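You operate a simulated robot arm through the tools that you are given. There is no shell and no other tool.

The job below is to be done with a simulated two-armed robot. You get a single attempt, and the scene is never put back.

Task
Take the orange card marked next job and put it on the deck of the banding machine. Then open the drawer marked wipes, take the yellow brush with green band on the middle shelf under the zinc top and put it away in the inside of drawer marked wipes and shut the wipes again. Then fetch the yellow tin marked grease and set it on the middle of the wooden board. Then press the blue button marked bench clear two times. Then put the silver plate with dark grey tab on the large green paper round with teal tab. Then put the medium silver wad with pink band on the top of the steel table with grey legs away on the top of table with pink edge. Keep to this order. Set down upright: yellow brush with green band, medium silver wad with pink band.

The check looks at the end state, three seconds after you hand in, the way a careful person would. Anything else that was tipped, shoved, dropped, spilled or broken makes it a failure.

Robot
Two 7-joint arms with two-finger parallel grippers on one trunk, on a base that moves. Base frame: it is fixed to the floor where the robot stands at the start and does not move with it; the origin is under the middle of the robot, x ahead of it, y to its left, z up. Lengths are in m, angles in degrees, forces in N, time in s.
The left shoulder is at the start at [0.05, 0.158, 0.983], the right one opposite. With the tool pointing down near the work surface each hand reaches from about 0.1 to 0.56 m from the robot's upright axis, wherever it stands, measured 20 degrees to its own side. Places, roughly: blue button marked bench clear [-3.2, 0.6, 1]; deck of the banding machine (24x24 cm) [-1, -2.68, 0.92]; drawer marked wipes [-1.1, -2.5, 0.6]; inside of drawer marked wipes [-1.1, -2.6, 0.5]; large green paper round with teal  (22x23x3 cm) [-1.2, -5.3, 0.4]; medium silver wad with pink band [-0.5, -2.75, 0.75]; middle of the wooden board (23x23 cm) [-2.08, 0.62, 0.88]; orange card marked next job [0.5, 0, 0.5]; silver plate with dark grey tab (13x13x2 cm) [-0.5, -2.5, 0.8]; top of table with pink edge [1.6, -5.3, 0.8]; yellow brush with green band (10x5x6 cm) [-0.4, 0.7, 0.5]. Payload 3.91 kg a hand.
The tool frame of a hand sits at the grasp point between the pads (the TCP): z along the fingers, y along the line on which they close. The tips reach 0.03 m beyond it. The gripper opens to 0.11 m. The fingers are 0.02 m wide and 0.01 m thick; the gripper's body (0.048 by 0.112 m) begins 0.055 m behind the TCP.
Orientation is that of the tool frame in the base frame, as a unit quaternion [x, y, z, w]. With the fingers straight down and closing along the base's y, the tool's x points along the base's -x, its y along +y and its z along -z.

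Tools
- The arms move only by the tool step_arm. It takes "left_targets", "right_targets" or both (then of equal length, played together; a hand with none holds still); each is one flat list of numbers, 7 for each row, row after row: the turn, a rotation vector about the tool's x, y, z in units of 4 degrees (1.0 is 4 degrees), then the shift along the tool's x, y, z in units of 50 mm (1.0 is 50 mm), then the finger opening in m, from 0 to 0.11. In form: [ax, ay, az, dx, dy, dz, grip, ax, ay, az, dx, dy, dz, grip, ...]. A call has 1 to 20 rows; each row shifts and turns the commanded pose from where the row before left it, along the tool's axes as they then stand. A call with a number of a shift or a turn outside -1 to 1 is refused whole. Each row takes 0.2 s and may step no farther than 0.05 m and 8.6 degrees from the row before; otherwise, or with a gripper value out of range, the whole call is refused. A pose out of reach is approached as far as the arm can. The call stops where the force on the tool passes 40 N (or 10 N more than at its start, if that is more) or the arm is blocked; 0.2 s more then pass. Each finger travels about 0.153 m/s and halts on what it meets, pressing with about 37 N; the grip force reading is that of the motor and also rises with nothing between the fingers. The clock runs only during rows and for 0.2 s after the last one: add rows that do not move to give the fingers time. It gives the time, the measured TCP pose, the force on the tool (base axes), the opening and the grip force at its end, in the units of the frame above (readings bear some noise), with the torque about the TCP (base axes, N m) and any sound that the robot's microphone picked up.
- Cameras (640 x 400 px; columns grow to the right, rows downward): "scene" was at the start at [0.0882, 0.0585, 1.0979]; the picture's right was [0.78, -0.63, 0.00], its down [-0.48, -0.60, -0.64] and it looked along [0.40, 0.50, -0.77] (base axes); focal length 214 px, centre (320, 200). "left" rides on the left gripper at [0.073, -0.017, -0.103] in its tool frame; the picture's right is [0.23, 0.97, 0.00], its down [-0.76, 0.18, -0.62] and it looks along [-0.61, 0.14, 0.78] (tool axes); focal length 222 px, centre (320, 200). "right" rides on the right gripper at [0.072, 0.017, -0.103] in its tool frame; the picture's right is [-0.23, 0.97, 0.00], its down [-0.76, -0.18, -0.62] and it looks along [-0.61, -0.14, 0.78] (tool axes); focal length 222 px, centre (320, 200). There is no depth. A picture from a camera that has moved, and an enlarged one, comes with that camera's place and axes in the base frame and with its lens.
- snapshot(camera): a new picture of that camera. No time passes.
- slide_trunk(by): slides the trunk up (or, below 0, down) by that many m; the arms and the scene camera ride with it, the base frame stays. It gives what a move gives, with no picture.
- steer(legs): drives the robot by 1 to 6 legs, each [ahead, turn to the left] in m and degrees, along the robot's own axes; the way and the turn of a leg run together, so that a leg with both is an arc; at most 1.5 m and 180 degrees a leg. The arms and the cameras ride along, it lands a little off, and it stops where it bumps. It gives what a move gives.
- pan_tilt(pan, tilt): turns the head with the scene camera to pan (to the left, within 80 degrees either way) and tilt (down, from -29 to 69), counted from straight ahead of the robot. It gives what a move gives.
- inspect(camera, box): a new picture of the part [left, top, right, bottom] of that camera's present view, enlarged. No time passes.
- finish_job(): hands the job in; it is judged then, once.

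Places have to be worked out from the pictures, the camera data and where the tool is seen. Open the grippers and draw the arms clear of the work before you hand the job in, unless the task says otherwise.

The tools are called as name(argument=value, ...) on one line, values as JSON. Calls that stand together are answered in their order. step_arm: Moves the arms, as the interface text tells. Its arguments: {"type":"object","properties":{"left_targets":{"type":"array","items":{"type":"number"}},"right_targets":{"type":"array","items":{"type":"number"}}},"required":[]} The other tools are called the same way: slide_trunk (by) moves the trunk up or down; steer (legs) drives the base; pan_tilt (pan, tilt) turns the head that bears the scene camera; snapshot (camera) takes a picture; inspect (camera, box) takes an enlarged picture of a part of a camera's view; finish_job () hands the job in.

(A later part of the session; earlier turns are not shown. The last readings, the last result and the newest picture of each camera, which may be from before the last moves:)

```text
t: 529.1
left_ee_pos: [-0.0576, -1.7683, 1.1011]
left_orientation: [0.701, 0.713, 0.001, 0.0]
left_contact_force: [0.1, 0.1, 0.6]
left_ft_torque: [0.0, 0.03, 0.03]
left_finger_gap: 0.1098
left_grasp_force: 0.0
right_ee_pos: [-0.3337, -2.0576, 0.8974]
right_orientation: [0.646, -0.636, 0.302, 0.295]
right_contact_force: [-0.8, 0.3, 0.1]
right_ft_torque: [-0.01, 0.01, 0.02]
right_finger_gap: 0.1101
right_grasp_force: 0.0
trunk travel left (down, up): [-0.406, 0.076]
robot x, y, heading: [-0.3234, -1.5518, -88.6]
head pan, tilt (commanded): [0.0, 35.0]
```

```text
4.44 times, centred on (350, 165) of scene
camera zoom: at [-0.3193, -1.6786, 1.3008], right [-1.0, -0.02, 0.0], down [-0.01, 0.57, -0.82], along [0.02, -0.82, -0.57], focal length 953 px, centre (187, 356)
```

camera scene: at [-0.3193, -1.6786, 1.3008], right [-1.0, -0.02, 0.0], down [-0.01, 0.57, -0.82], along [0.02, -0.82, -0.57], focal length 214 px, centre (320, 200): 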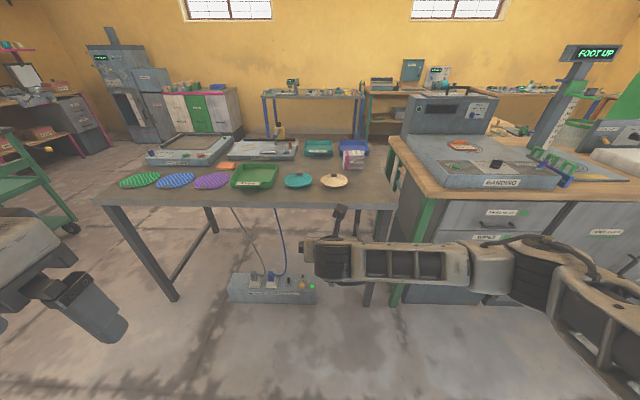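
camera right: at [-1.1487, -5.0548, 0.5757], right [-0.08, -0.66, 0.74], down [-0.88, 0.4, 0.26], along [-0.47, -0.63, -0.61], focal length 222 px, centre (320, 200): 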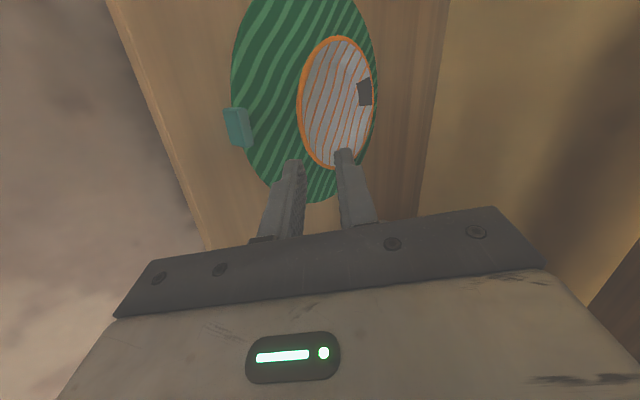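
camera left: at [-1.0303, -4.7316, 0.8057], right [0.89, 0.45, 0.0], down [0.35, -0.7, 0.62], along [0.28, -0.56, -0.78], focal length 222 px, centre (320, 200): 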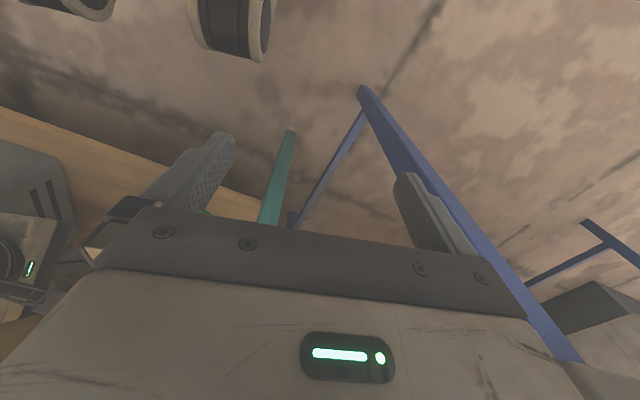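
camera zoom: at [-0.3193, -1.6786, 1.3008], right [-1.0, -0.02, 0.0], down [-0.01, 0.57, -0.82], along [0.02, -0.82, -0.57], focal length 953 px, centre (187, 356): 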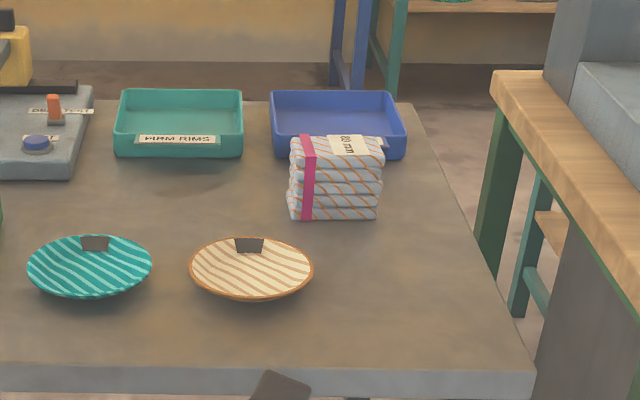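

The wad measures about 10 cm wide with its front at y≈-2.673, centre x≈-0.4645. I raise the trunk, shift the hand 13 cm to the right and drive up to the table.

slide_trunk(by=0.07)

step_arm(right_targets=[0, 0, 0, 0, 0.86, 0, 0.11, 0, 0, 0, 0, 0.86, 0, 0.11, 0, 0, 0, 0, 0.86, 0, 0.11])

steer(legs=[[0.48, -1.2]])

snapshot(camera="scene")

snapshot(camera="right")

```text
t: 530.2
left_ee_pos: [-0.0586, -1.7696, 1.1709]
left_orientation: [0.701, 0.713, 0.001, 0.0]
left_contact_force: [0.7, -1.0, -0.4]
left_ft_torque: [0.0, 0.03, 0.04]
left_finger_gap: 0.1099
left_grasp_force: 0.1
right_ee_pos: [-0.3333, -2.0576, 0.966]
right_orientation: [0.647, -0.636, 0.302, 0.295]
right_contact_force: [-0.3, 0.9, -0.7]
right_ft_torque: [0.0, 0.02, 0.01]
right_finger_gap: 0.11
right_grasp_force: 0.1
trunk travel left (down, up): [-0.476, 0.006]
robot x, y, heading: [-0.3189, -1.5519, -88.5]
head pan, tilt (commanded): [0.0, 35.0]
```

```text
t: 531.0
left_ee_pos: [-0.0591, -1.7688, 1.172]
left_orientation: [0.701, 0.713, 0.002, 0.0]
left_contact_force: [-0.8, 0.2, -0.1]
left_ft_torque: [-0.02, 0.01, 0.0]
left_finger_gap: 0.1102
left_grasp_force: 0.0
right_ee_pos: [-0.4631, -2.0584, 0.9669]
right_orientation: [0.647, -0.635, 0.303, 0.294]
right_contact_force: [-0.8, -1.3, 0.1]
right_ft_torque: [-0.01, -0.02, 0.03]
right_finger_gap: 0.1101
right_grasp_force: 0.0
trunk travel left (down, up): [-0.476, 0.006]
robot x, y, heading: [-0.3192, -1.5457, -88.8]
head pan, tilt (commanded): [0.0, 35.0]
```

```text
t: 533.8
left_ee_pos: [-0.0558, -2.251, 1.1707]
left_orientation: [0.707, 0.707, 0.0, 0.0]
left_contact_force: [-0.6, -0.2, 0.0]
left_ft_torque: [0.0, 0.02, 0.01]
left_finger_gap: 0.1102
left_grasp_force: 0.1
right_ee_pos: [-0.4658, -2.5334, 0.9661]
right_orientation: [-0.64, 0.642, -0.298, -0.298]
right_contact_force: [0.5, -0.3, -0.4]
right_ft_torque: [0.02, 0.0, -0.01]
right_finger_gap: 0.11
right_grasp_force: 0.0
trunk travel left (down, up): [-0.476, 0.006]
robot x, y, heading: [-0.3134, -2.0274, -89.6]
head pan, tilt (commanded): [0.0, 35.0]
```

```text
taken
camera scene: at [-0.3156, -2.1559, 1.3707], right [-1.0, 0.0, 0.0], down [0.0, 0.57, -0.82], along [0.0, -0.82, -0.57], focal length 214 px, centre (320, 200)
```

scene: 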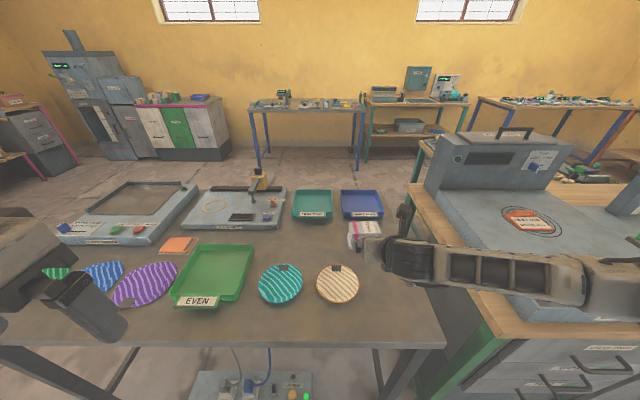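

```text
taken
camera right: at [-0.4833, -2.5011, 1.0882], right [-0.97, 0.15, -0.18], down [0.18, 0.97, -0.18], along [0.14, -0.21, -0.97], focal length 222 px, centre (320, 200)
```

right: 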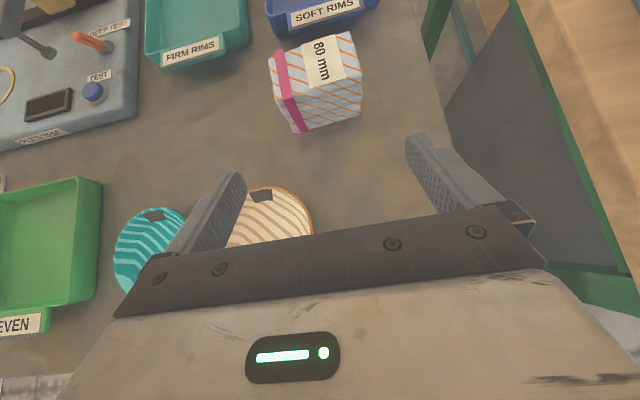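

I zoom in on the wad from the wrist camera to measure it.

inspect(camera="right", box=[240, 20, 400, 145])

```text
3.20 times, centred on (320, 82) of right
camera zoom: at [-0.4833, -2.5011, 1.0882], right [-0.97, 0.15, -0.18], down [0.18, 0.97, -0.18], along [0.14, -0.21, -0.97], focal length 711 px, centre (320, 576)
```

zoom: 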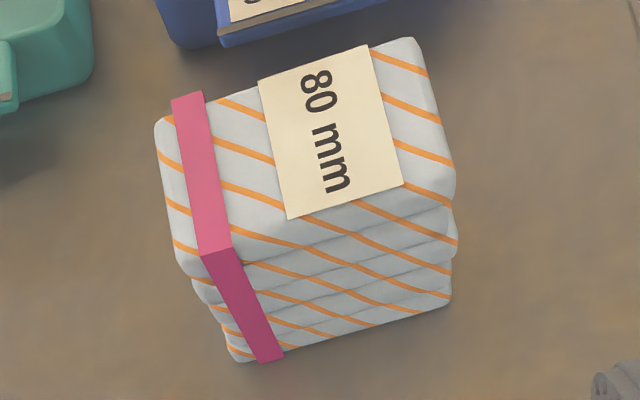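

The wad is 9.9 cm wide, 6.2 cm deep and 7.5 cm tall, like the brush. I raise the hand, lower the trunk for reach, and move up to 12 cm short of it along the finger axis.

step_arm(right_targets=[0, 0, 0, 0.7, 0, -0.6, 0.11, 0, 0, 0, 0.7, 0, -0.6, 0.11, 0, 0, 0, 0.7, 0, -0.6, 0.11])

slide_trunk(by=-0.185)

steer(legs=[[0.02, 0]])

snapshot(camera="right")

snapshot(camera="scene")

```text
t: 534.6
left_ee_pos: [-0.0555, -2.2503, 1.1717]
left_orientation: [0.708, 0.706, 0.001, -0.001]
left_contact_force: [-0.5, -0.1, 0.0]
left_ft_torque: [0.05, -0.01, -0.01]
left_finger_gap: 0.1101
left_grasp_force: 0.1
right_ee_pos: [-0.4655, -2.5314, 1.1042]
right_orientation: [-0.641, 0.642, -0.298, -0.297]
right_contact_force: [0.6, 0.0, 1.1]
right_ft_torque: [0.03, 0.0, -0.02]
right_finger_gap: 0.1101
right_grasp_force: 0.1
trunk travel left (down, up): [-0.476, 0.006]
robot x, y, heading: [-0.3169, -2.025, -89.9]
head pan, tilt (commanded): [0.0, 35.0]
```

```text
t: 536.7
left_ee_pos: [-0.0569, -2.2504, 0.9854]
left_orientation: [0.708, 0.707, 0.001, 0.0]
left_contact_force: [0.9, -0.3, 0.2]
left_ft_torque: [0.0, 0.03, -0.01]
left_finger_gap: 0.1101
left_grasp_force: 0.1
right_ee_pos: [-0.4653, -2.5322, 0.9194]
right_orientation: [-0.64, 0.642, -0.299, -0.298]
right_contact_force: [-0.2, 0.2, 0.5]
right_ft_torque: [0.04, 0.02, 0.02]
right_finger_gap: 0.11
right_grasp_force: 0.0
trunk travel left (down, up): [-0.291, 0.191]
robot x, y, heading: [-0.3161, -2.0272, -89.8]
head pan, tilt (commanded): [0.0, 35.0]
```

```text
t: 537.5
left_ee_pos: [-0.0575, -2.2705, 0.9856]
left_orientation: [0.708, 0.706, 0.001, 0.0]
left_contact_force: [0.1, 0.5, -0.2]
left_ft_torque: [0.0, -0.02, 0.04]
left_finger_gap: 0.11
left_grasp_force: 0.1
right_ee_pos: [-0.4654, -2.5522, 0.9191]
right_orientation: [-0.639, 0.643, -0.298, -0.298]
right_contact_force: [0.5, -0.7, 0.4]
right_ft_torque: [-0.02, -0.01, 0.02]
right_finger_gap: 0.1101
right_grasp_force: 0.0
trunk travel left (down, up): [-0.291, 0.191]
robot x, y, heading: [-0.3154, -2.0443, -89.7]
head pan, tilt (commanded): [0.0, 35.0]
```

```text
taken
camera right: at [-0.483, -2.5199, 1.0415], right [-0.97, 0.15, -0.18], down [0.18, 0.97, -0.18], along [0.14, -0.21, -0.97], focal length 222 px, centre (320, 200)
```

right: 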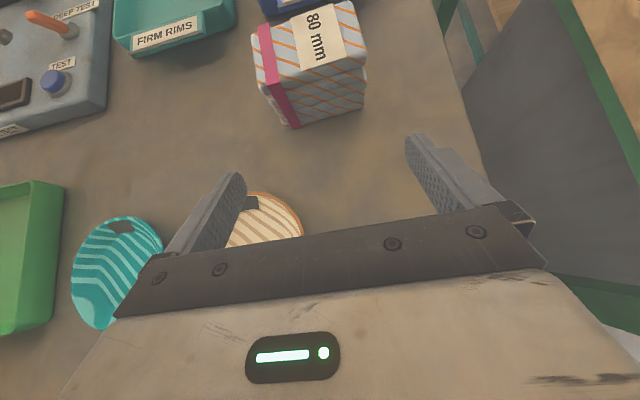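

```text
taken
camera scene: at [-0.3156, -2.1758, 1.1857], right [-1.0, 0.0, 0.0], down [0.0, 0.57, -0.82], along [0.0, -0.82, -0.57], focal length 214 px, centre (320, 200)
```

scene: 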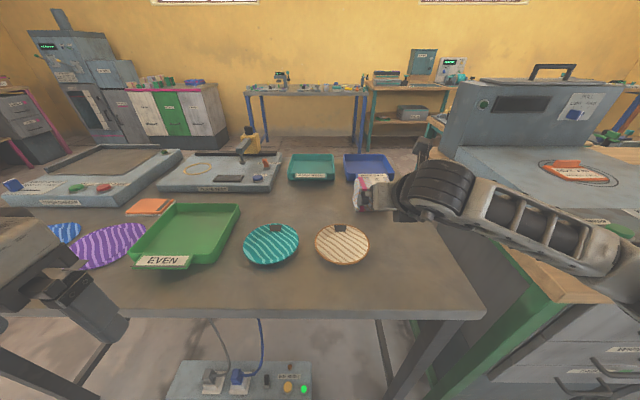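

I move forward to 12 cm short of the wad and check the alignment.

step_arm(right_targets=[0, 0, 0, 0.378, 0, 0.4, 0.11, 0, 0, 0, 0.378, 0, 0.4, 0.11, 0, 0, 0, 0, 0, 0, 0.11])

snapshot(camera="right")

inspect(camera="right", box=[200, 20, 440, 170])

snapshot(camera="scene")

```text
t: 538.2
left_ee_pos: [-0.0577, -2.2695, 0.9865]
left_orientation: [0.707, 0.707, 0.001, 0.0]
left_contact_force: [1.3, -0.1, 0.4]
left_ft_torque: [-0.02, 0.0, 0.01]
left_finger_gap: 0.11
left_grasp_force: 0.0
right_ee_pos: [-0.4648, -2.608, 0.9235]
right_orientation: [-0.64, 0.642, -0.299, -0.299]
right_contact_force: [-0.3, 0.0, 1.0]
right_ft_torque: [0.03, 0.02, -0.04]
right_finger_gap: 0.1099
right_grasp_force: 0.0
trunk travel left (down, up): [-0.291, 0.191]
robot x, y, heading: [-0.3151, -2.0462, -90.0]
head pan, tilt (commanded): [0.0, 35.0]
```

```text
taken
camera right: at [-0.4832, -2.5751, 1.0451], right [-0.97, 0.15, -0.18], down [0.18, 0.97, -0.18], along [0.14, -0.21, -0.97], focal length 222 px, centre (320, 200)
```

right: 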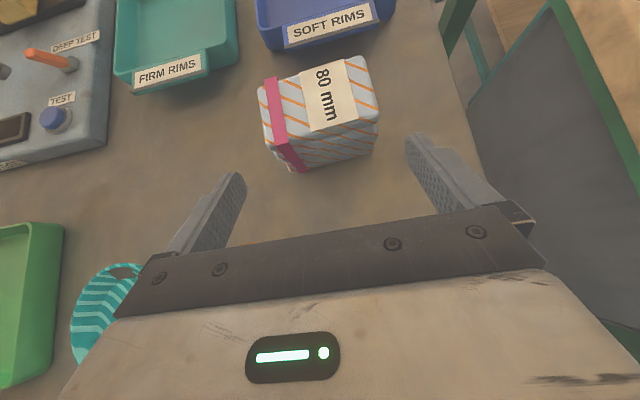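

```text
2.67 times, centred on (320, 95) of right
camera zoom: at [-0.4832, -2.5751, 1.0451], right [-0.97, 0.15, -0.18], down [0.18, 0.97, -0.18], along [0.14, -0.21, -0.97], focal length 592 px, centre (320, 480)
```

zoom: 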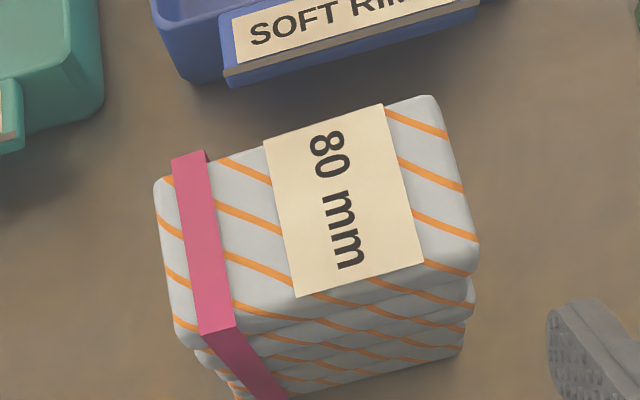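

```text
taken
camera scene: at [-0.3156, -2.1756, 1.1858], right [-1.0, 0.0, 0.0], down [0.0, 0.57, -0.82], along [0.0, -0.82, -0.57], focal length 214 px, centre (320, 200)
```

scene: 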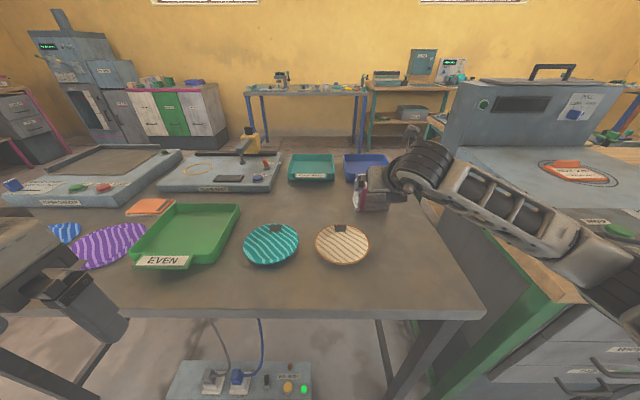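

Aligned within a few mm. I shift 2.5 mm right and advance 8 cm.

step_arm(right_targets=[0, 0, 0, -0.01, 0.054, 0.5, 0.11, 0, 0, 0, -0.01, 0, 0.55, 0.11, 0, 0, 0, 0, 0, 0.55, 0.11, 0, 0, 0, 0, 0, 0, 0.11])

inspect(camera="right", box=[200, 60, 440, 210])

snapshot(camera="scene")

```text
t: 539.2
left_ee_pos: [-0.0562, -2.2709, 0.986]
left_orientation: [0.708, 0.706, 0.002, 0.0]
left_contact_force: [0.1, 0.3, -0.4]
left_ft_torque: [0.0, 0.01, -0.01]
left_finger_gap: 0.1099
left_grasp_force: 0.1
right_ee_pos: [-0.4692, -2.6676, 0.8701]
right_orientation: [-0.64, 0.642, -0.299, -0.298]
right_contact_force: [0.2, -0.9, -0.1]
right_ft_torque: [-0.03, -0.03, 0.0]
right_finger_gap: 0.11
right_grasp_force: 0.1
trunk travel left (down, up): [-0.291, 0.191]
robot x, y, heading: [-0.3172, -2.0479, -89.5]
head pan, tilt (commanded): [0.0, 35.0]
```

```text
2.67 times, centred on (320, 135) of right
camera zoom: at [-0.4865, -2.6356, 0.992], right [-0.97, 0.15, -0.18], down [0.18, 0.97, -0.18], along [0.14, -0.21, -0.97], focal length 592 px, centre (320, 373)
```

zoom: 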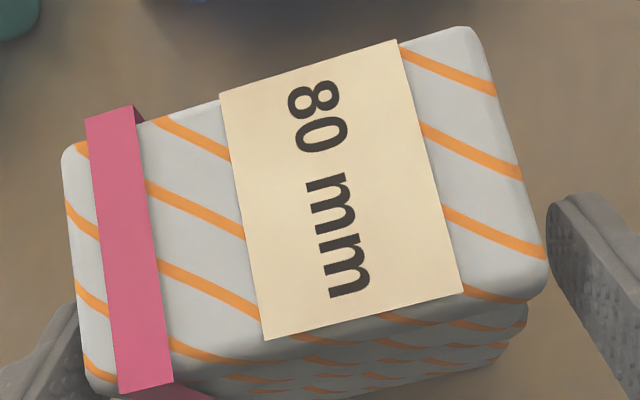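

```text
taken
camera scene: at [-0.3156, -2.1756, 1.1858], right [-1.0, 0.0, 0.0], down [0.0, 0.57, -0.82], along [0.0, -0.82, -0.57], focal length 214 px, centre (320, 200)
```

scene: 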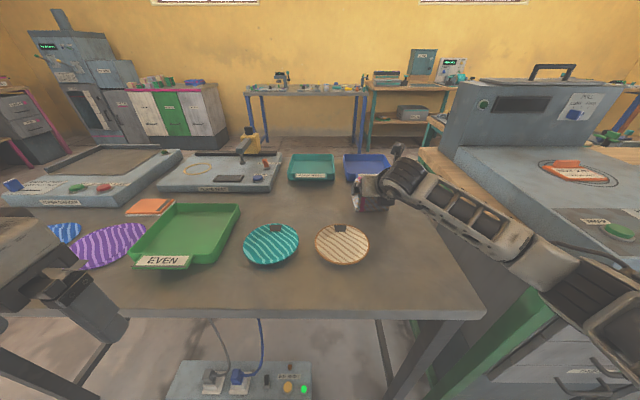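

The hand should go 3 mm back left to be centred; I do that and advance the last 4 cm.

step_arm(right_targets=[0, 0, 0, 0, -0.06, 0.1, 0.11, 0, 0, 0, 0, 0, 0.25, 0.11, 0, 0, 0, 0, 0, 0.25, 0.11, 0, 0, 0, 0, 0, 0.2, 0.11, 0, 0, 0, 0, 0, 0, 0.11])

inspect(camera="right", box=[160, 60, 480, 260])

```text
t: 540.5
left_ee_pos: [-0.0568, -2.2706, 0.9863]
left_orientation: [0.707, 0.707, 0.001, 0.0]
left_contact_force: [0.2, 0.4, -0.3]
left_ft_torque: [-0.05, -0.02, 0.01]
left_finger_gap: 0.11
left_grasp_force: 0.0
right_ee_pos: [-0.4661, -2.6982, 0.8445]
right_orientation: [-0.641, 0.641, -0.299, -0.298]
right_contact_force: [0.2, 0.3, 0.8]
right_ft_torque: [-0.01, -0.03, -0.05]
right_finger_gap: 0.1099
right_grasp_force: 0.0
trunk travel left (down, up): [-0.291, 0.191]
robot x, y, heading: [-0.315, -2.0454, -89.7]
head pan, tilt (commanded): [0.0, 35.0]
```

```text
2.00 times, centred on (320, 160) of right
camera zoom: at [-0.4829, -2.6657, 0.9664], right [-0.97, 0.15, -0.18], down [0.18, 0.97, -0.18], along [0.14, -0.21, -0.97], focal length 444 px, centre (320, 280)
```

zoom: 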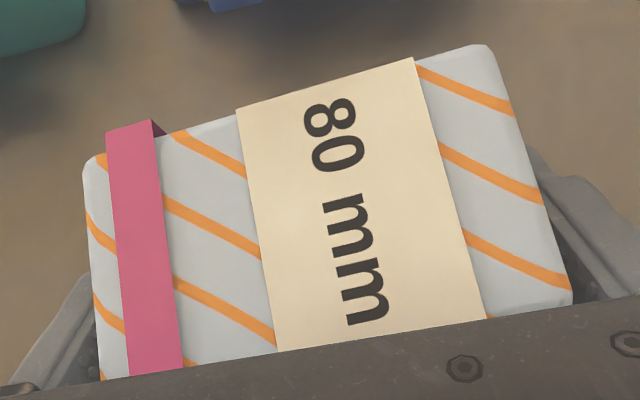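

The fingers straddle the wad without contact. I close on it.

step_arm(right_targets=[0, 0, 0, 0, 0, 0, 0.1, 0, 0, 0, 0, 0, 0, 0.09, 0, 0, 0, 0, 0, 0, 0.085, 0, 0, 0, 0, 0, 0, 0.085])

inspect(camera="right", box=[160, 60, 480, 260])

```text
t: 541.5
left_ee_pos: [-0.0561, -2.2711, 0.9865]
left_orientation: [0.708, 0.706, 0.001, 0.0]
left_contact_force: [0.7, -0.1, 0.3]
left_ft_torque: [-0.02, -0.01, -0.02]
left_finger_gap: 0.1099
left_grasp_force: 0.0
right_ee_pos: [-0.4651, -2.6974, 0.8445]
right_orientation: [-0.64, 0.642, -0.299, -0.298]
right_contact_force: [-0.7, -1.1, -0.4]
right_ft_torque: [-0.05, 0.1, 0.03]
right_finger_gap: 0.0997
right_grasp_force: 36.6
trunk travel left (down, up): [-0.291, 0.191]
robot x, y, heading: [-0.3162, -2.0458, -90.0]
head pan, tilt (commanded): [0.0, 35.0]
```

```text
2.00 times, centred on (320, 160) of right
camera zoom: at [-0.4828, -2.6655, 0.9666], right [-0.97, 0.15, -0.18], down [0.18, 0.97, -0.18], along [0.14, -0.21, -0.97], focal length 444 px, centre (320, 280)
```

zoom: 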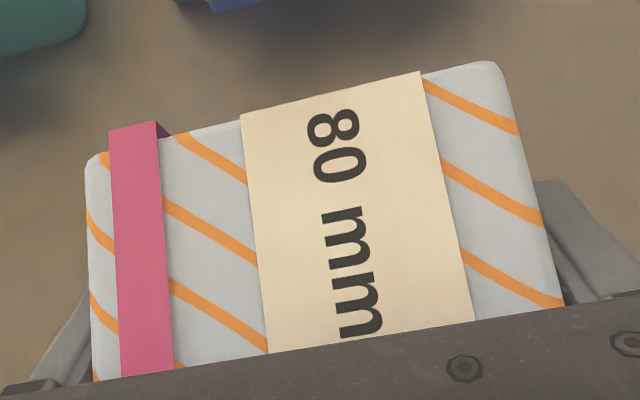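

The wad is gripped (99.7 mm, 37 N). I lift it straight up, then draw back.

step_arm(right_targets=[0, 0, 0, 0.15, 0, -0.13, 0.085, 0, 0, 0, 0.5, 0, -0.43, 0.085, 0, 0, 0, 0.7, 0, -0.6, 0.085, 0, 0, 0, 0.5, 0, -0.43, 0.085, 0, 0, 0, 0, 0, 0, 0.085])

snapshot(camera="scene")

snapshot(camera="right")

```text
t: 542.6
left_ee_pos: [-0.0562, -2.269, 0.9864]
left_orientation: [0.708, 0.706, 0.001, -0.001]
left_contact_force: [0.1, 1.0, -0.5]
left_ft_torque: [-0.02, 0.02, 0.0]
left_finger_gap: 0.11
left_grasp_force: 0.1
right_ee_pos: [-0.4648, -2.6971, 0.9678]
right_orientation: [-0.641, 0.642, -0.299, -0.297]
right_contact_force: [0.2, -0.7, -1.5]
right_ft_torque: [-0.04, 0.02, -0.01]
right_finger_gap: 0.0996
right_grasp_force: 36.9
trunk travel left (down, up): [-0.291, 0.191]
robot x, y, heading: [-0.3153, -2.0481, -89.9]
head pan, tilt (commanded): [0.0, 35.0]
```

```text
taken
camera scene: at [-0.3156, -2.1757, 1.1857], right [-1.0, 0.0, 0.0], down [0.0, 0.57, -0.82], along [0.0, -0.82, -0.57], focal length 214 px, centre (320, 200)
```

scene: 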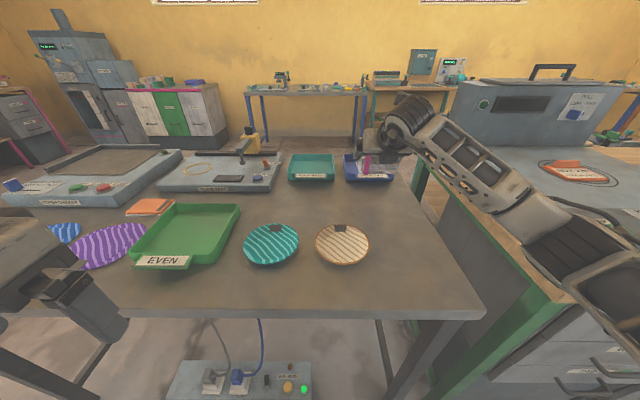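

```text
taken
camera right: at [-0.4825, -2.665, 1.089], right [-0.97, 0.15, -0.18], down [0.18, 0.97, -0.18], along [0.14, -0.21, -0.97], focal length 222 px, centre (320, 200)
```

right: 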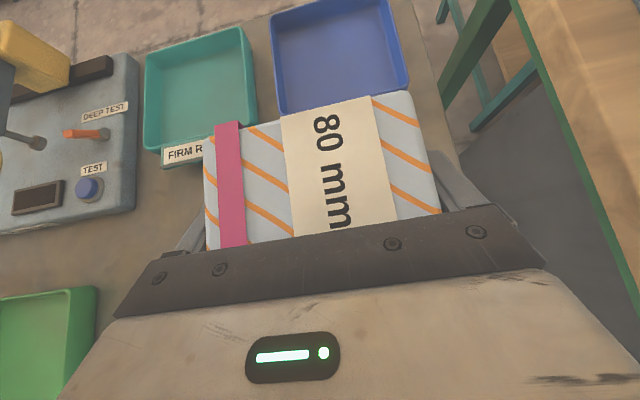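

The wad is up and upright. I draw the arm back and leave the table.

step_arm(right_targets=[0, 0, 0, -0.45, 0, -0.66, 0.085, 0, 0, 0, -0.45, 0, -0.66, 0.085, 0, 0, 0, -0.45, 0, -0.66, 0.085, 0, 0, 0, -0.45, 0, -0.66, 0.085, 0, 0, 0, -0.45, 0, -0.66, 0.085])

slide_trunk(by=0.15)

steer(legs=[[-0.5, 0], [0, 88]])

snapshot(camera="right")

pan_tilt(pan=0, tilt=20)

snapshot(camera="scene")

```text
t: 543.9
left_ee_pos: [-0.0574, -2.2705, 0.9872]
left_orientation: [0.708, 0.707, 0.002, 0.0]
left_contact_force: [0.9, -1.1, -0.5]
left_ft_torque: [0.0, -0.01, -0.05]
left_finger_gap: 0.1102
left_grasp_force: 0.1
right_ee_pos: [-0.4649, -2.4988, 0.9881]
right_orientation: [-0.64, 0.642, -0.299, -0.298]
right_contact_force: [-0.3, 0.4, -0.7]
right_ft_torque: [0.04, 0.01, 0.03]
right_finger_gap: 0.0995
right_grasp_force: 36.8
trunk travel left (down, up): [-0.291, 0.191]
robot x, y, heading: [-0.3143, -2.0495, -89.9]
head pan, tilt (commanded): [0.0, 35.0]
```

```text
t: 545.6
left_ee_pos: [-0.0573, -2.2714, 1.1363]
left_orientation: [0.708, 0.706, 0.001, 0.0]
left_contact_force: [0.5, 1.1, -0.6]
left_ft_torque: [0.01, -0.02, -0.03]
left_finger_gap: 0.1105
left_grasp_force: 0.1
right_ee_pos: [-0.4665, -2.4986, 1.1379]
right_orientation: [-0.641, 0.642, -0.299, -0.298]
right_contact_force: [-0.5, 0.1, -1.5]
right_ft_torque: [0.05, 0.0, 0.04]
right_finger_gap: 0.0996
right_grasp_force: 37.5
trunk travel left (down, up): [-0.441, 0.041]
robot x, y, heading: [-0.3138, -2.0491, -89.8]
head pan, tilt (commanded): [0.0, 35.0]
```

```text
t: 552.3
left_ee_pos: [-0.0828, -1.2991, 1.1364]
left_orientation: [0.02, 1.0, 0.001, -0.001]
left_contact_force: [0.1, 0.0, 0.1]
left_ft_torque: [0.02, 0.03, 0.02]
left_finger_gap: 0.1099
left_grasp_force: 0.0
right_ee_pos: [0.1291, -1.7164, 1.1372]
right_orientation: [0.907, -0.019, 0.421, 0.008]
right_contact_force: [-0.4, 0.0, -1.0]
right_ft_torque: [-0.03, 0.01, -0.01]
right_finger_gap: 0.0994
right_grasp_force: 36.5
trunk travel left (down, up): [-0.441, 0.041]
robot x, y, heading: [-0.3211, -1.5487, -2.0]
head pan, tilt (commanded): [0.0, 35.0]
```

```text
taken
camera right: at [0.0952, -1.7328, 1.2596], right [-0.18, -0.97, -0.18], down [-0.96, 0.22, -0.18], along [0.21, 0.14, -0.97], focal length 222 px, centre (320, 200)
```

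right: 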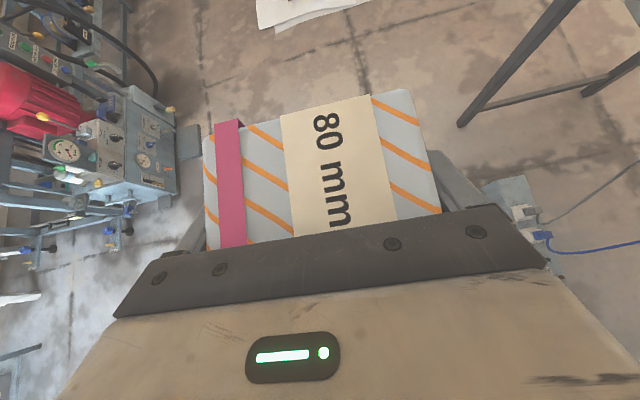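

```text
t: 553.0
left_ee_pos: [-0.0848, -1.3001, 1.1363]
left_orientation: [0.02, 1.0, 0.001, -0.001]
left_contact_force: [-0.4, -0.6, 0.3]
left_ft_torque: [0.01, 0.05, -0.03]
left_finger_gap: 0.1099
left_grasp_force: 0.1
right_ee_pos: [0.1283, -1.7172, 1.1374]
right_orientation: [0.906, -0.018, 0.422, 0.007]
right_contact_force: [0.1, 0.0, -0.8]
right_ft_torque: [0.02, 0.04, 0.0]
right_finger_gap: 0.0995
right_grasp_force: 36.5
trunk travel left (down, up): [-0.441, 0.041]
robot x, y, heading: [-0.3204, -1.5478, -2.3]
head pan, tilt (commanded): [0.0, 20.0]
```

```text
taken
camera scene: at [-0.1849, -1.5558, 1.3595], right [-0.03, -1.0, 0.0], down [-0.34, 0.01, -0.94], along [0.94, -0.03, -0.34], focal length 214 px, centre (320, 200)
```

scene: 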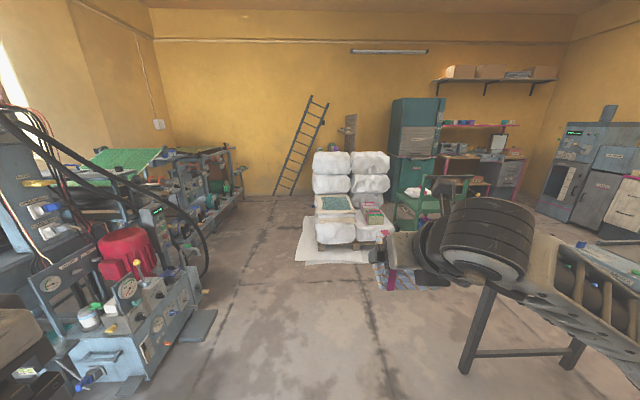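

The wad is held firmly. I drive back to the passage and down it toward the pink-edged cabinet.

steer(legs=[[1.47, 0], [0, -87.7], [1.3, 0], [1.0, 0]])

pan_tilt(pan=15, tilt=25)

snapshot(camera="scene")

inspect(camera="scene", box=[230, 100, 430, 225])

```text
t: 575.0
left_ee_pos: [1.3812, -4.1443, 1.1351]
left_orientation: [0.711, 0.704, 0.001, 0.0]
left_contact_force: [0.7, 1.0, -0.3]
left_ft_torque: [0.02, 0.02, 0.0]
left_finger_gap: 0.1099
left_grasp_force: 0.1
right_ee_pos: [0.9701, -4.3686, 1.1381]
right_orientation: [-0.638, 0.645, -0.298, -0.299]
right_contact_force: [1.3, 0.3, -1.3]
right_ft_torque: [0.02, 0.03, 0.04]
right_finger_gap: 0.0994
right_grasp_force: 36.3
trunk travel left (down, up): [-0.441, 0.041]
robot x, y, heading: [1.1253, -3.9153, -90.4]
head pan, tilt (commanded): [0.0, 20.0]
```

```text
t: 575.8
left_ee_pos: [1.3821, -4.1439, 1.135]
left_orientation: [0.712, 0.703, 0.001, 0.0]
left_contact_force: [-0.2, -0.1, -0.3]
left_ft_torque: [-0.02, 0.0, -0.04]
left_finger_gap: 0.1099
left_grasp_force: 0.0
right_ee_pos: [0.9693, -4.3683, 1.1384]
right_orientation: [-0.637, 0.645, -0.298, -0.299]
right_contact_force: [-0.2, 0.2, -0.9]
right_ft_torque: [0.0, -0.01, 0.0]
right_finger_gap: 0.0995
right_grasp_force: 37.2
trunk travel left (down, up): [-0.441, 0.041]
robot x, y, heading: [1.1242, -3.9169, -90.5]
head pan, tilt (commanded): [15.0, 25.0]
```

```text
taken
camera scene: at [1.1473, -4.0474, 1.3515], right [-0.97, -0.25, 0.0], down [-0.11, 0.41, -0.91], along [0.23, -0.88, -0.42], focal length 214 px, centre (320, 200)
```

scene: 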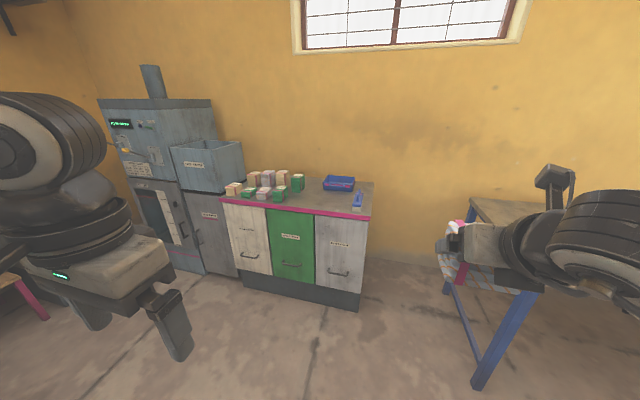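

```text
3.20 times, centred on (330, 162) of scene
camera zoom: at [1.1473, -4.0474, 1.3515], right [-0.97, -0.25, 0.0], down [-0.11, 0.41, -0.91], along [0.23, -0.88, -0.42], focal length 686 px, centre (288, 320)
```

zoom: 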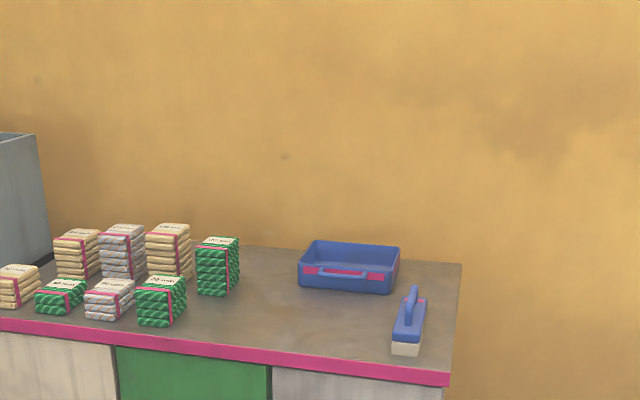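

There is free room on the cabinet top between the wads and the blue tray, around (1.42, -5.18). I bring the hand 12 cm toward the middle and drive up to face that spot.

step_arm(right_targets=[0, 0, 0, 0, -0.8, 0, 0.085, 0, 0, 0, 0, -0.8, 0, 0.085, 0, 0, 0, 0, -0.8, 0, 0.085])

steer(legs=[[0, 34.9], [0.585, 0], [0, -34.4]])

pan_tilt(pan=5, tilt=35)

snapshot(camera="scene")

inspect(camera="scene", box=[210, 130, 450, 280])

```text
t: 576.6
left_ee_pos: [1.3823, -4.145, 1.1355]
left_orientation: [0.711, 0.704, 0.002, 0.0]
left_contact_force: [0.2, 0.6, 0.5]
left_ft_torque: [-0.01, 0.02, -0.03]
left_finger_gap: 0.1102
left_grasp_force: 0.2
right_ee_pos: [1.0914, -4.3695, 1.1369]
right_orientation: [-0.637, 0.645, -0.296, -0.3]
right_contact_force: [0.6, -0.1, 0.2]
right_ft_torque: [-0.02, 0.04, -0.02]
right_finger_gap: 0.0997
right_grasp_force: 36.9
trunk travel left (down, up): [-0.441, 0.041]
robot x, y, heading: [1.1229, -3.9152, -90.2]
head pan, tilt (commanded): [15.0, 25.0]
```

```text
t: 583.2
left_ee_pos: [1.7138, -4.6241, 1.1356]
left_orientation: [0.708, 0.706, 0.001, 0.0]
left_contact_force: [0.3, 0.7, 0.8]
left_ft_torque: [0.01, 0.01, 0.04]
left_finger_gap: 0.1102
left_grasp_force: 0.0
right_ee_pos: [1.4262, -4.8523, 1.1364]
right_orientation: [-0.64, 0.643, -0.298, -0.298]
right_contact_force: [0.1, 0.1, -3.1]
right_ft_torque: [0.02, 0.0, 0.03]
right_finger_gap: 0.0997
right_grasp_force: 37.2
trunk travel left (down, up): [-0.441, 0.041]
robot x, y, heading: [1.4573, -4.3977, -89.9]
head pan, tilt (commanded): [15.0, 25.0]
```

```text
t: 583.9
left_ee_pos: [1.7147, -4.6234, 1.1357]
left_orientation: [0.708, 0.706, 0.001, 0.001]
left_contact_force: [-0.5, -0.4, -0.4]
left_ft_torque: [0.01, 0.04, 0.02]
left_finger_gap: 0.1098
left_grasp_force: 0.1
right_ee_pos: [1.4261, -4.852, 1.1364]
right_orientation: [-0.639, 0.643, -0.298, -0.298]
right_contact_force: [-0.4, 0.0, -1.6]
right_ft_torque: [0.02, -0.01, -0.02]
right_finger_gap: 0.0995
right_grasp_force: 36.9
trunk travel left (down, up): [-0.441, 0.041]
robot x, y, heading: [1.4535, -4.4005, -90.0]
head pan, tilt (commanded): [5.0, 35.0]
```

```text
taken
camera scene: at [1.4629, -4.5284, 1.3358], right [-1.0, -0.09, 0.0], down [-0.05, 0.57, -0.82], along [0.07, -0.82, -0.57], focal length 214 px, centre (320, 200)
```

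scene: 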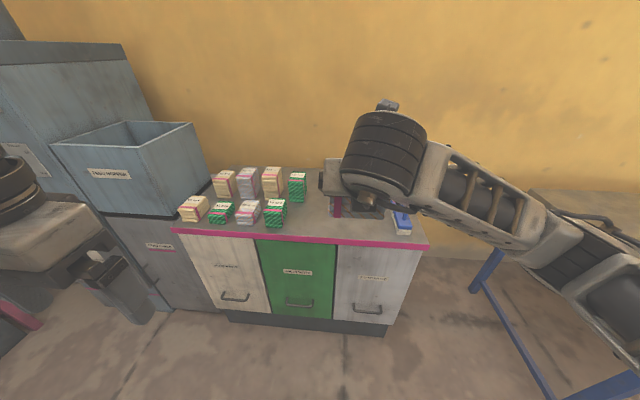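

```text
2.67 times, centred on (330, 205) of scene
camera zoom: at [1.4629, -4.5284, 1.3358], right [-1.0, -0.09, 0.0], down [-0.05, 0.57, -0.82], along [0.07, -0.82, -0.57], focal length 572 px, centre (293, 187)
```

zoom: 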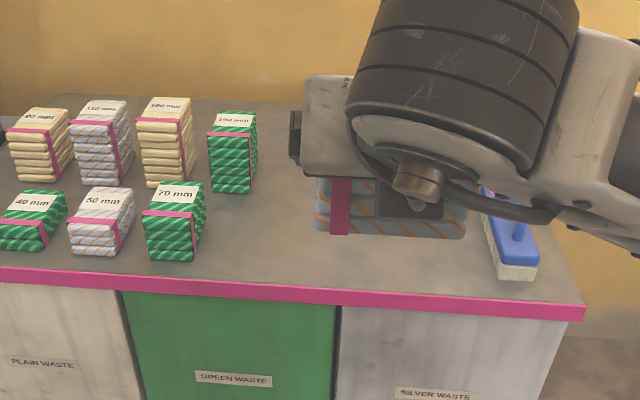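

I see the stacks of other sizes on the left and the brush on the right; our spot in the middle is free. I lower the trunk 15 cm and drive in 0.24 m.

slide_trunk(by=-0.14)

steer(legs=[[0.23, 0]])

snapshot(camera="right")

snapshot(camera="scene")

```text
t: 585.6
left_ee_pos: [1.7139, -4.6232, 0.9952]
left_orientation: [0.708, 0.706, 0.001, 0.0]
left_contact_force: [-0.2, 0.7, 0.4]
left_ft_torque: [0.02, -0.03, -0.01]
left_finger_gap: 0.1098
left_grasp_force: 0.1
right_ee_pos: [1.4247, -4.853, 0.9977]
right_orientation: [-0.64, 0.643, -0.298, -0.298]
right_contact_force: [-0.9, 0.3, -0.4]
right_ft_torque: [0.01, -0.01, 0.01]
right_finger_gap: 0.0998
right_grasp_force: 37.3
trunk travel left (down, up): [-0.301, 0.181]
robot x, y, heading: [1.4535, -4.3962, -90.0]
head pan, tilt (commanded): [5.0, 35.0]
```

```text
t: 587.3
left_ee_pos: [1.7145, -4.8558, 0.9957]
left_orientation: [0.709, 0.705, 0.001, 0.0]
left_contact_force: [-0.1, 0.4, 0.0]
left_ft_torque: [0.03, 0.03, -0.04]
left_finger_gap: 0.1101
left_grasp_force: 0.0
right_ee_pos: [1.4243, -5.083, 0.9971]
right_orientation: [-0.64, 0.643, -0.299, -0.298]
right_contact_force: [0.8, 0.1, -0.7]
right_ft_torque: [0.02, 0.02, -0.02]
right_finger_gap: 0.0996
right_grasp_force: 37.5
trunk travel left (down, up): [-0.301, 0.181]
robot x, y, heading: [1.452, -4.6312, -90.2]
head pan, tilt (commanded): [5.0, 35.0]
```

```text
taken
camera right: at [1.4071, -5.0502, 1.1189], right [-0.97, 0.15, -0.18], down [0.18, 0.97, -0.18], along [0.14, -0.21, -0.97], focal length 222 px, centre (320, 200)
```

right: 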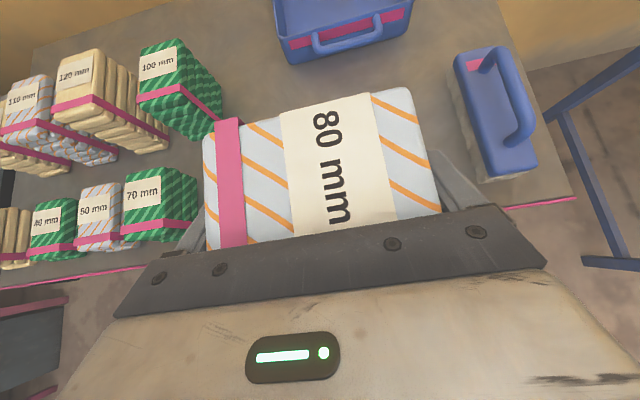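

```text
taken
camera scene: at [1.4628, -4.759, 1.1957], right [-1.0, -0.09, 0.0], down [-0.05, 0.57, -0.82], along [0.07, -0.82, -0.57], focal length 214 px, centre (320, 200)
```

scene: 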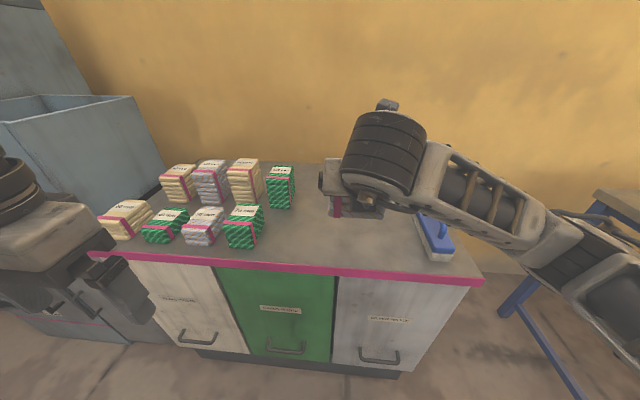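

All neighbours are well clear. I move along the finger axis to about z 0.91 over the spot, then lower.

step_arm(right_targets=[0, 0, 0, 0, 0, 0.665, 0.085, 0, 0, 0, 0, 0, 0.665, 0.085, 0, 0, 0, 0, 0, 0.665, 0.085, 0, 0, 0, 0, 0, 0.665, 0.085, 0, 0, 0, -0.46, 0, 0.386, 0.085, 0, 0, 0, 0, 0, 0, 0.085])

snapshot(camera="right")

inspect(camera="scene", box=[270, 120, 450, 260])

```text
t: 588.7
left_ee_pos: [1.7137, -4.8555, 0.9958]
left_orientation: [0.709, 0.705, 0.001, -0.001]
left_contact_force: [0.1, -0.8, -0.4]
left_ft_torque: [-0.01, 0.04, 0.01]
left_finger_gap: 0.1101
left_grasp_force: 0.1
right_ee_pos: [1.4242, -5.1834, 0.8809]
right_orientation: [-0.639, 0.643, -0.299, -0.299]
right_contact_force: [0.2, -0.2, -1.7]
right_ft_torque: [-0.03, -0.02, 0.0]
right_finger_gap: 0.0996
right_grasp_force: 36.9
trunk travel left (down, up): [-0.301, 0.181]
robot x, y, heading: [1.4562, -4.6282, -90.0]
head pan, tilt (commanded): [5.0, 35.0]
```

```text
taken
camera right: at [1.4069, -5.1513, 1.0033], right [-0.97, 0.15, -0.18], down [0.18, 0.97, -0.18], along [0.14, -0.21, -0.97], focal length 222 px, centre (320, 200)
```

right: 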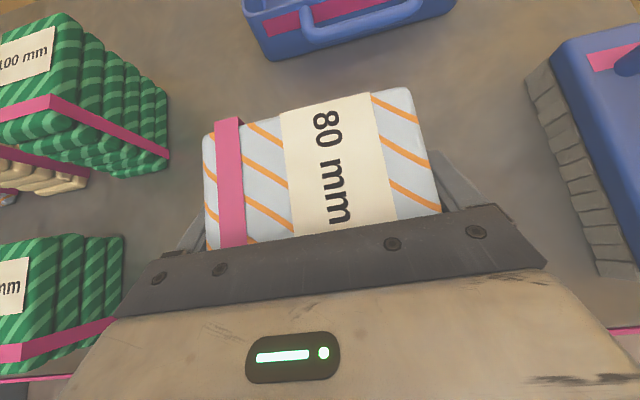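

```text
2.86 times, centred on (360, 190) of scene
camera zoom: at [1.4628, -4.7588, 1.1957], right [-1.0, -0.09, 0.0], down [-0.05, 0.57, -0.82], along [0.07, -0.82, -0.57], focal length 613 px, centre (206, 229)
```

zoom: 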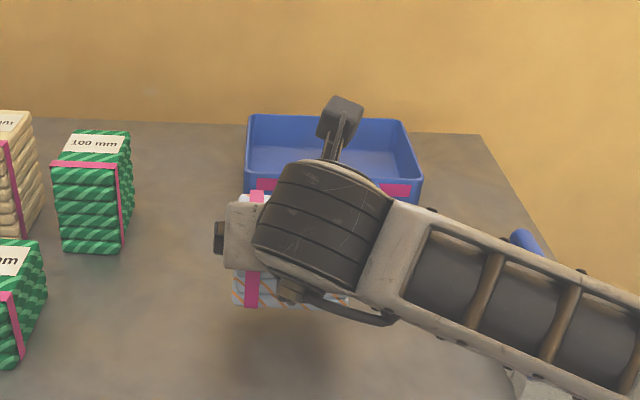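

I lower in small steps, watching the force.

step_arm(right_targets=[0, 0, 0, -0.153, 0, 0.129, 0.085, 0, 0, 0, -0.153, 0, 0.129, 0.085, 0, 0, 0, 0, 0, 0, 0.085])

step_arm(right_targets=[0, 0, 0, -0.0765, 0, 0.0644, 0.085, 0, 0, 0, 0, 0, 0, 0.085])

step_arm(right_targets=[0, 0, 0, -0.0612, 0, 0.0515, 0.085, 0, 0, 0, 0, 0, 0, 0.085])

step_arm(right_targets=[0, 0, 0, -0.0612, 0, 0.0515, 0.085, 0, 0, 0, 0, 0, 0, 0.085])

```text
t: 589.5
left_ee_pos: [1.7142, -4.8551, 0.9949]
left_orientation: [0.709, 0.705, 0.002, 0.0]
left_contact_force: [1.1, 0.2, -0.8]
left_ft_torque: [0.03, 0.01, -0.01]
left_finger_gap: 0.1102
left_grasp_force: 0.1
right_ee_pos: [1.4252, -5.1849, 0.8619]
right_orientation: [-0.638, 0.643, -0.298, -0.299]
right_contact_force: [0.4, -1.7, -1.3]
right_ft_torque: [0.02, -0.01, 0.03]
right_finger_gap: 0.0994
right_grasp_force: 37.0
trunk travel left (down, up): [-0.301, 0.181]
robot x, y, heading: [1.4501, -4.6282, -89.9]
head pan, tilt (commanded): [5.0, 35.0]
```

```text
t: 590.1
left_ee_pos: [1.7148, -4.8556, 0.9963]
left_orientation: [0.709, 0.705, 0.001, 0.0]
left_contact_force: [-0.6, -0.5, 0.4]
left_ft_torque: [-0.05, -0.02, -0.01]
left_finger_gap: 0.1097
left_grasp_force: 0.0
right_ee_pos: [1.4242, -5.1843, 0.8576]
right_orientation: [-0.639, 0.643, -0.298, -0.298]
right_contact_force: [0.1, 0.3, -1.1]
right_ft_torque: [0.0, 0.01, 0.03]
right_finger_gap: 0.0998
right_grasp_force: 36.7
trunk travel left (down, up): [-0.301, 0.181]
robot x, y, heading: [1.4563, -4.6332, -90.0]
head pan, tilt (commanded): [5.0, 35.0]
```

```text
t: 590.7
left_ee_pos: [1.7151, -4.8549, 0.9958]
left_orientation: [0.709, 0.706, 0.001, 0.001]
left_contact_force: [0.0, 0.4, -0.1]
left_ft_torque: [0.03, 0.01, -0.02]
left_finger_gap: 0.1099
left_grasp_force: 0.0
right_ee_pos: [1.4249, -5.1841, 0.8524]
right_orientation: [-0.64, 0.643, -0.298, -0.298]
right_contact_force: [-0.2, -0.1, -1.2]
right_ft_torque: [0.01, -0.02, -0.01]
right_finger_gap: 0.0995
right_grasp_force: 36.8
trunk travel left (down, up): [-0.301, 0.181]
robot x, y, heading: [1.4571, -4.6272, -90.0]
head pan, tilt (commanded): [5.0, 35.0]
```

```text
t: 591.3
left_ee_pos: [1.7138, -4.8557, 0.9966]
left_orientation: [0.709, 0.705, 0.002, 0.0]
left_contact_force: [-0.3, 0.1, 0.2]
left_ft_torque: [0.01, 0.0, -0.01]
left_finger_gap: 0.11
left_grasp_force: 0.0
right_ee_pos: [1.4257, -5.1837, 0.8483]
right_orientation: [-0.639, 0.643, -0.299, -0.299]
right_contact_force: [0.4, 0.1, -0.8]
right_ft_torque: [0.0, 0.0, 0.02]
right_finger_gap: 0.0995
right_grasp_force: 37.0
trunk travel left (down, up): [-0.301, 0.181]
robot x, y, heading: [1.4541, -4.6288, -90.1]
head pan, tilt (commanded): [5.0, 35.0]
```

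No contact yet at z 0.848; I continue in 4 mm steps.

step_arm(right_targets=[0, 0, 0, -0.0612, 0, 0.0515, 0.085, 0, 0, 0, 0, 0, 0, 0.085])

step_arm(right_targets=[0, 0, 0, -0.0612, 0, 0.0515, 0.085, 0, 0, 0, 0, 0, 0, 0.085])

step_arm(right_targets=[0, 0, 0, -0.046, 0, 0.0386, 0.085, 0, 0, 0, 0, 0, 0, 0.085])

inspect(camera="scene", box=[270, 120, 450, 260])

```text
t: 591.9
left_ee_pos: [1.7141, -4.8543, 0.9961]
left_orientation: [0.709, 0.706, 0.001, 0.0]
left_contact_force: [-0.1, 0.2, -0.3]
left_ft_torque: [0.0, 0.0, 0.0]
left_finger_gap: 0.1102
left_grasp_force: 0.1
right_ee_pos: [1.4243, -5.1833, 0.8438]
right_orientation: [-0.639, 0.643, -0.298, -0.299]
right_contact_force: [0.0, -0.2, -0.5]
right_ft_torque: [-0.01, 0.07, 0.0]
right_finger_gap: 0.0996
right_grasp_force: 37.4
trunk travel left (down, up): [-0.301, 0.181]
robot x, y, heading: [1.4538, -4.6308, -89.8]
head pan, tilt (commanded): [5.0, 35.0]
```

```text
t: 592.5
left_ee_pos: [1.7145, -4.8538, 0.9965]
left_orientation: [0.709, 0.705, 0.0, 0.001]
left_contact_force: [-0.2, -1.2, -0.2]
left_ft_torque: [0.02, -0.02, -0.02]
left_finger_gap: 0.1099
left_grasp_force: 0.0
right_ee_pos: [1.4241, -5.1831, 0.8448]
right_orientation: [-0.638, 0.642, -0.301, -0.3]
right_contact_force: [-1.7, 1.8, 19.7]
right_ft_torque: [0.82, 0.92, 0.0]
right_finger_gap: 0.0995
right_grasp_force: 36.6
trunk travel left (down, up): [-0.301, 0.181]
robot x, y, heading: [1.4581, -4.6299, -90.0]
head pan, tilt (commanded): [5.0, 35.0]
```

```text
t: 593.1
left_ee_pos: [1.7146, -4.8534, 0.9967]
left_orientation: [0.709, 0.705, 0.0, 0.001]
left_contact_force: [-0.8, -0.5, -0.3]
left_ft_torque: [-0.01, -0.01, -0.02]
left_finger_gap: 0.11
left_grasp_force: 0.1
right_ee_pos: [1.424, -5.1847, 0.845]
right_orientation: [-0.637, 0.642, -0.304, -0.301]
right_contact_force: [-1.3, 1.8, 31.9]
right_ft_torque: [0.79, 0.58, -0.04]
right_finger_gap: 0.0996
right_grasp_force: 36.6
trunk travel left (down, up): [-0.301, 0.181]
robot x, y, heading: [1.4534, -4.6293, -89.9]
head pan, tilt (commanded): [5.0, 35.0]
```

```text
2.86 times, centred on (360, 190) of scene
camera zoom: at [1.4629, -4.756, 1.1963], right [-1.0, -0.09, 0.0], down [-0.05, 0.57, -0.82], along [0.07, -0.82, -0.57], focal length 613 px, centre (206, 229)
```

zoom: 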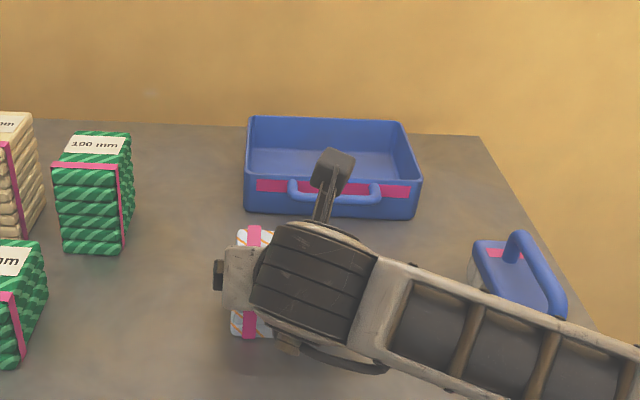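

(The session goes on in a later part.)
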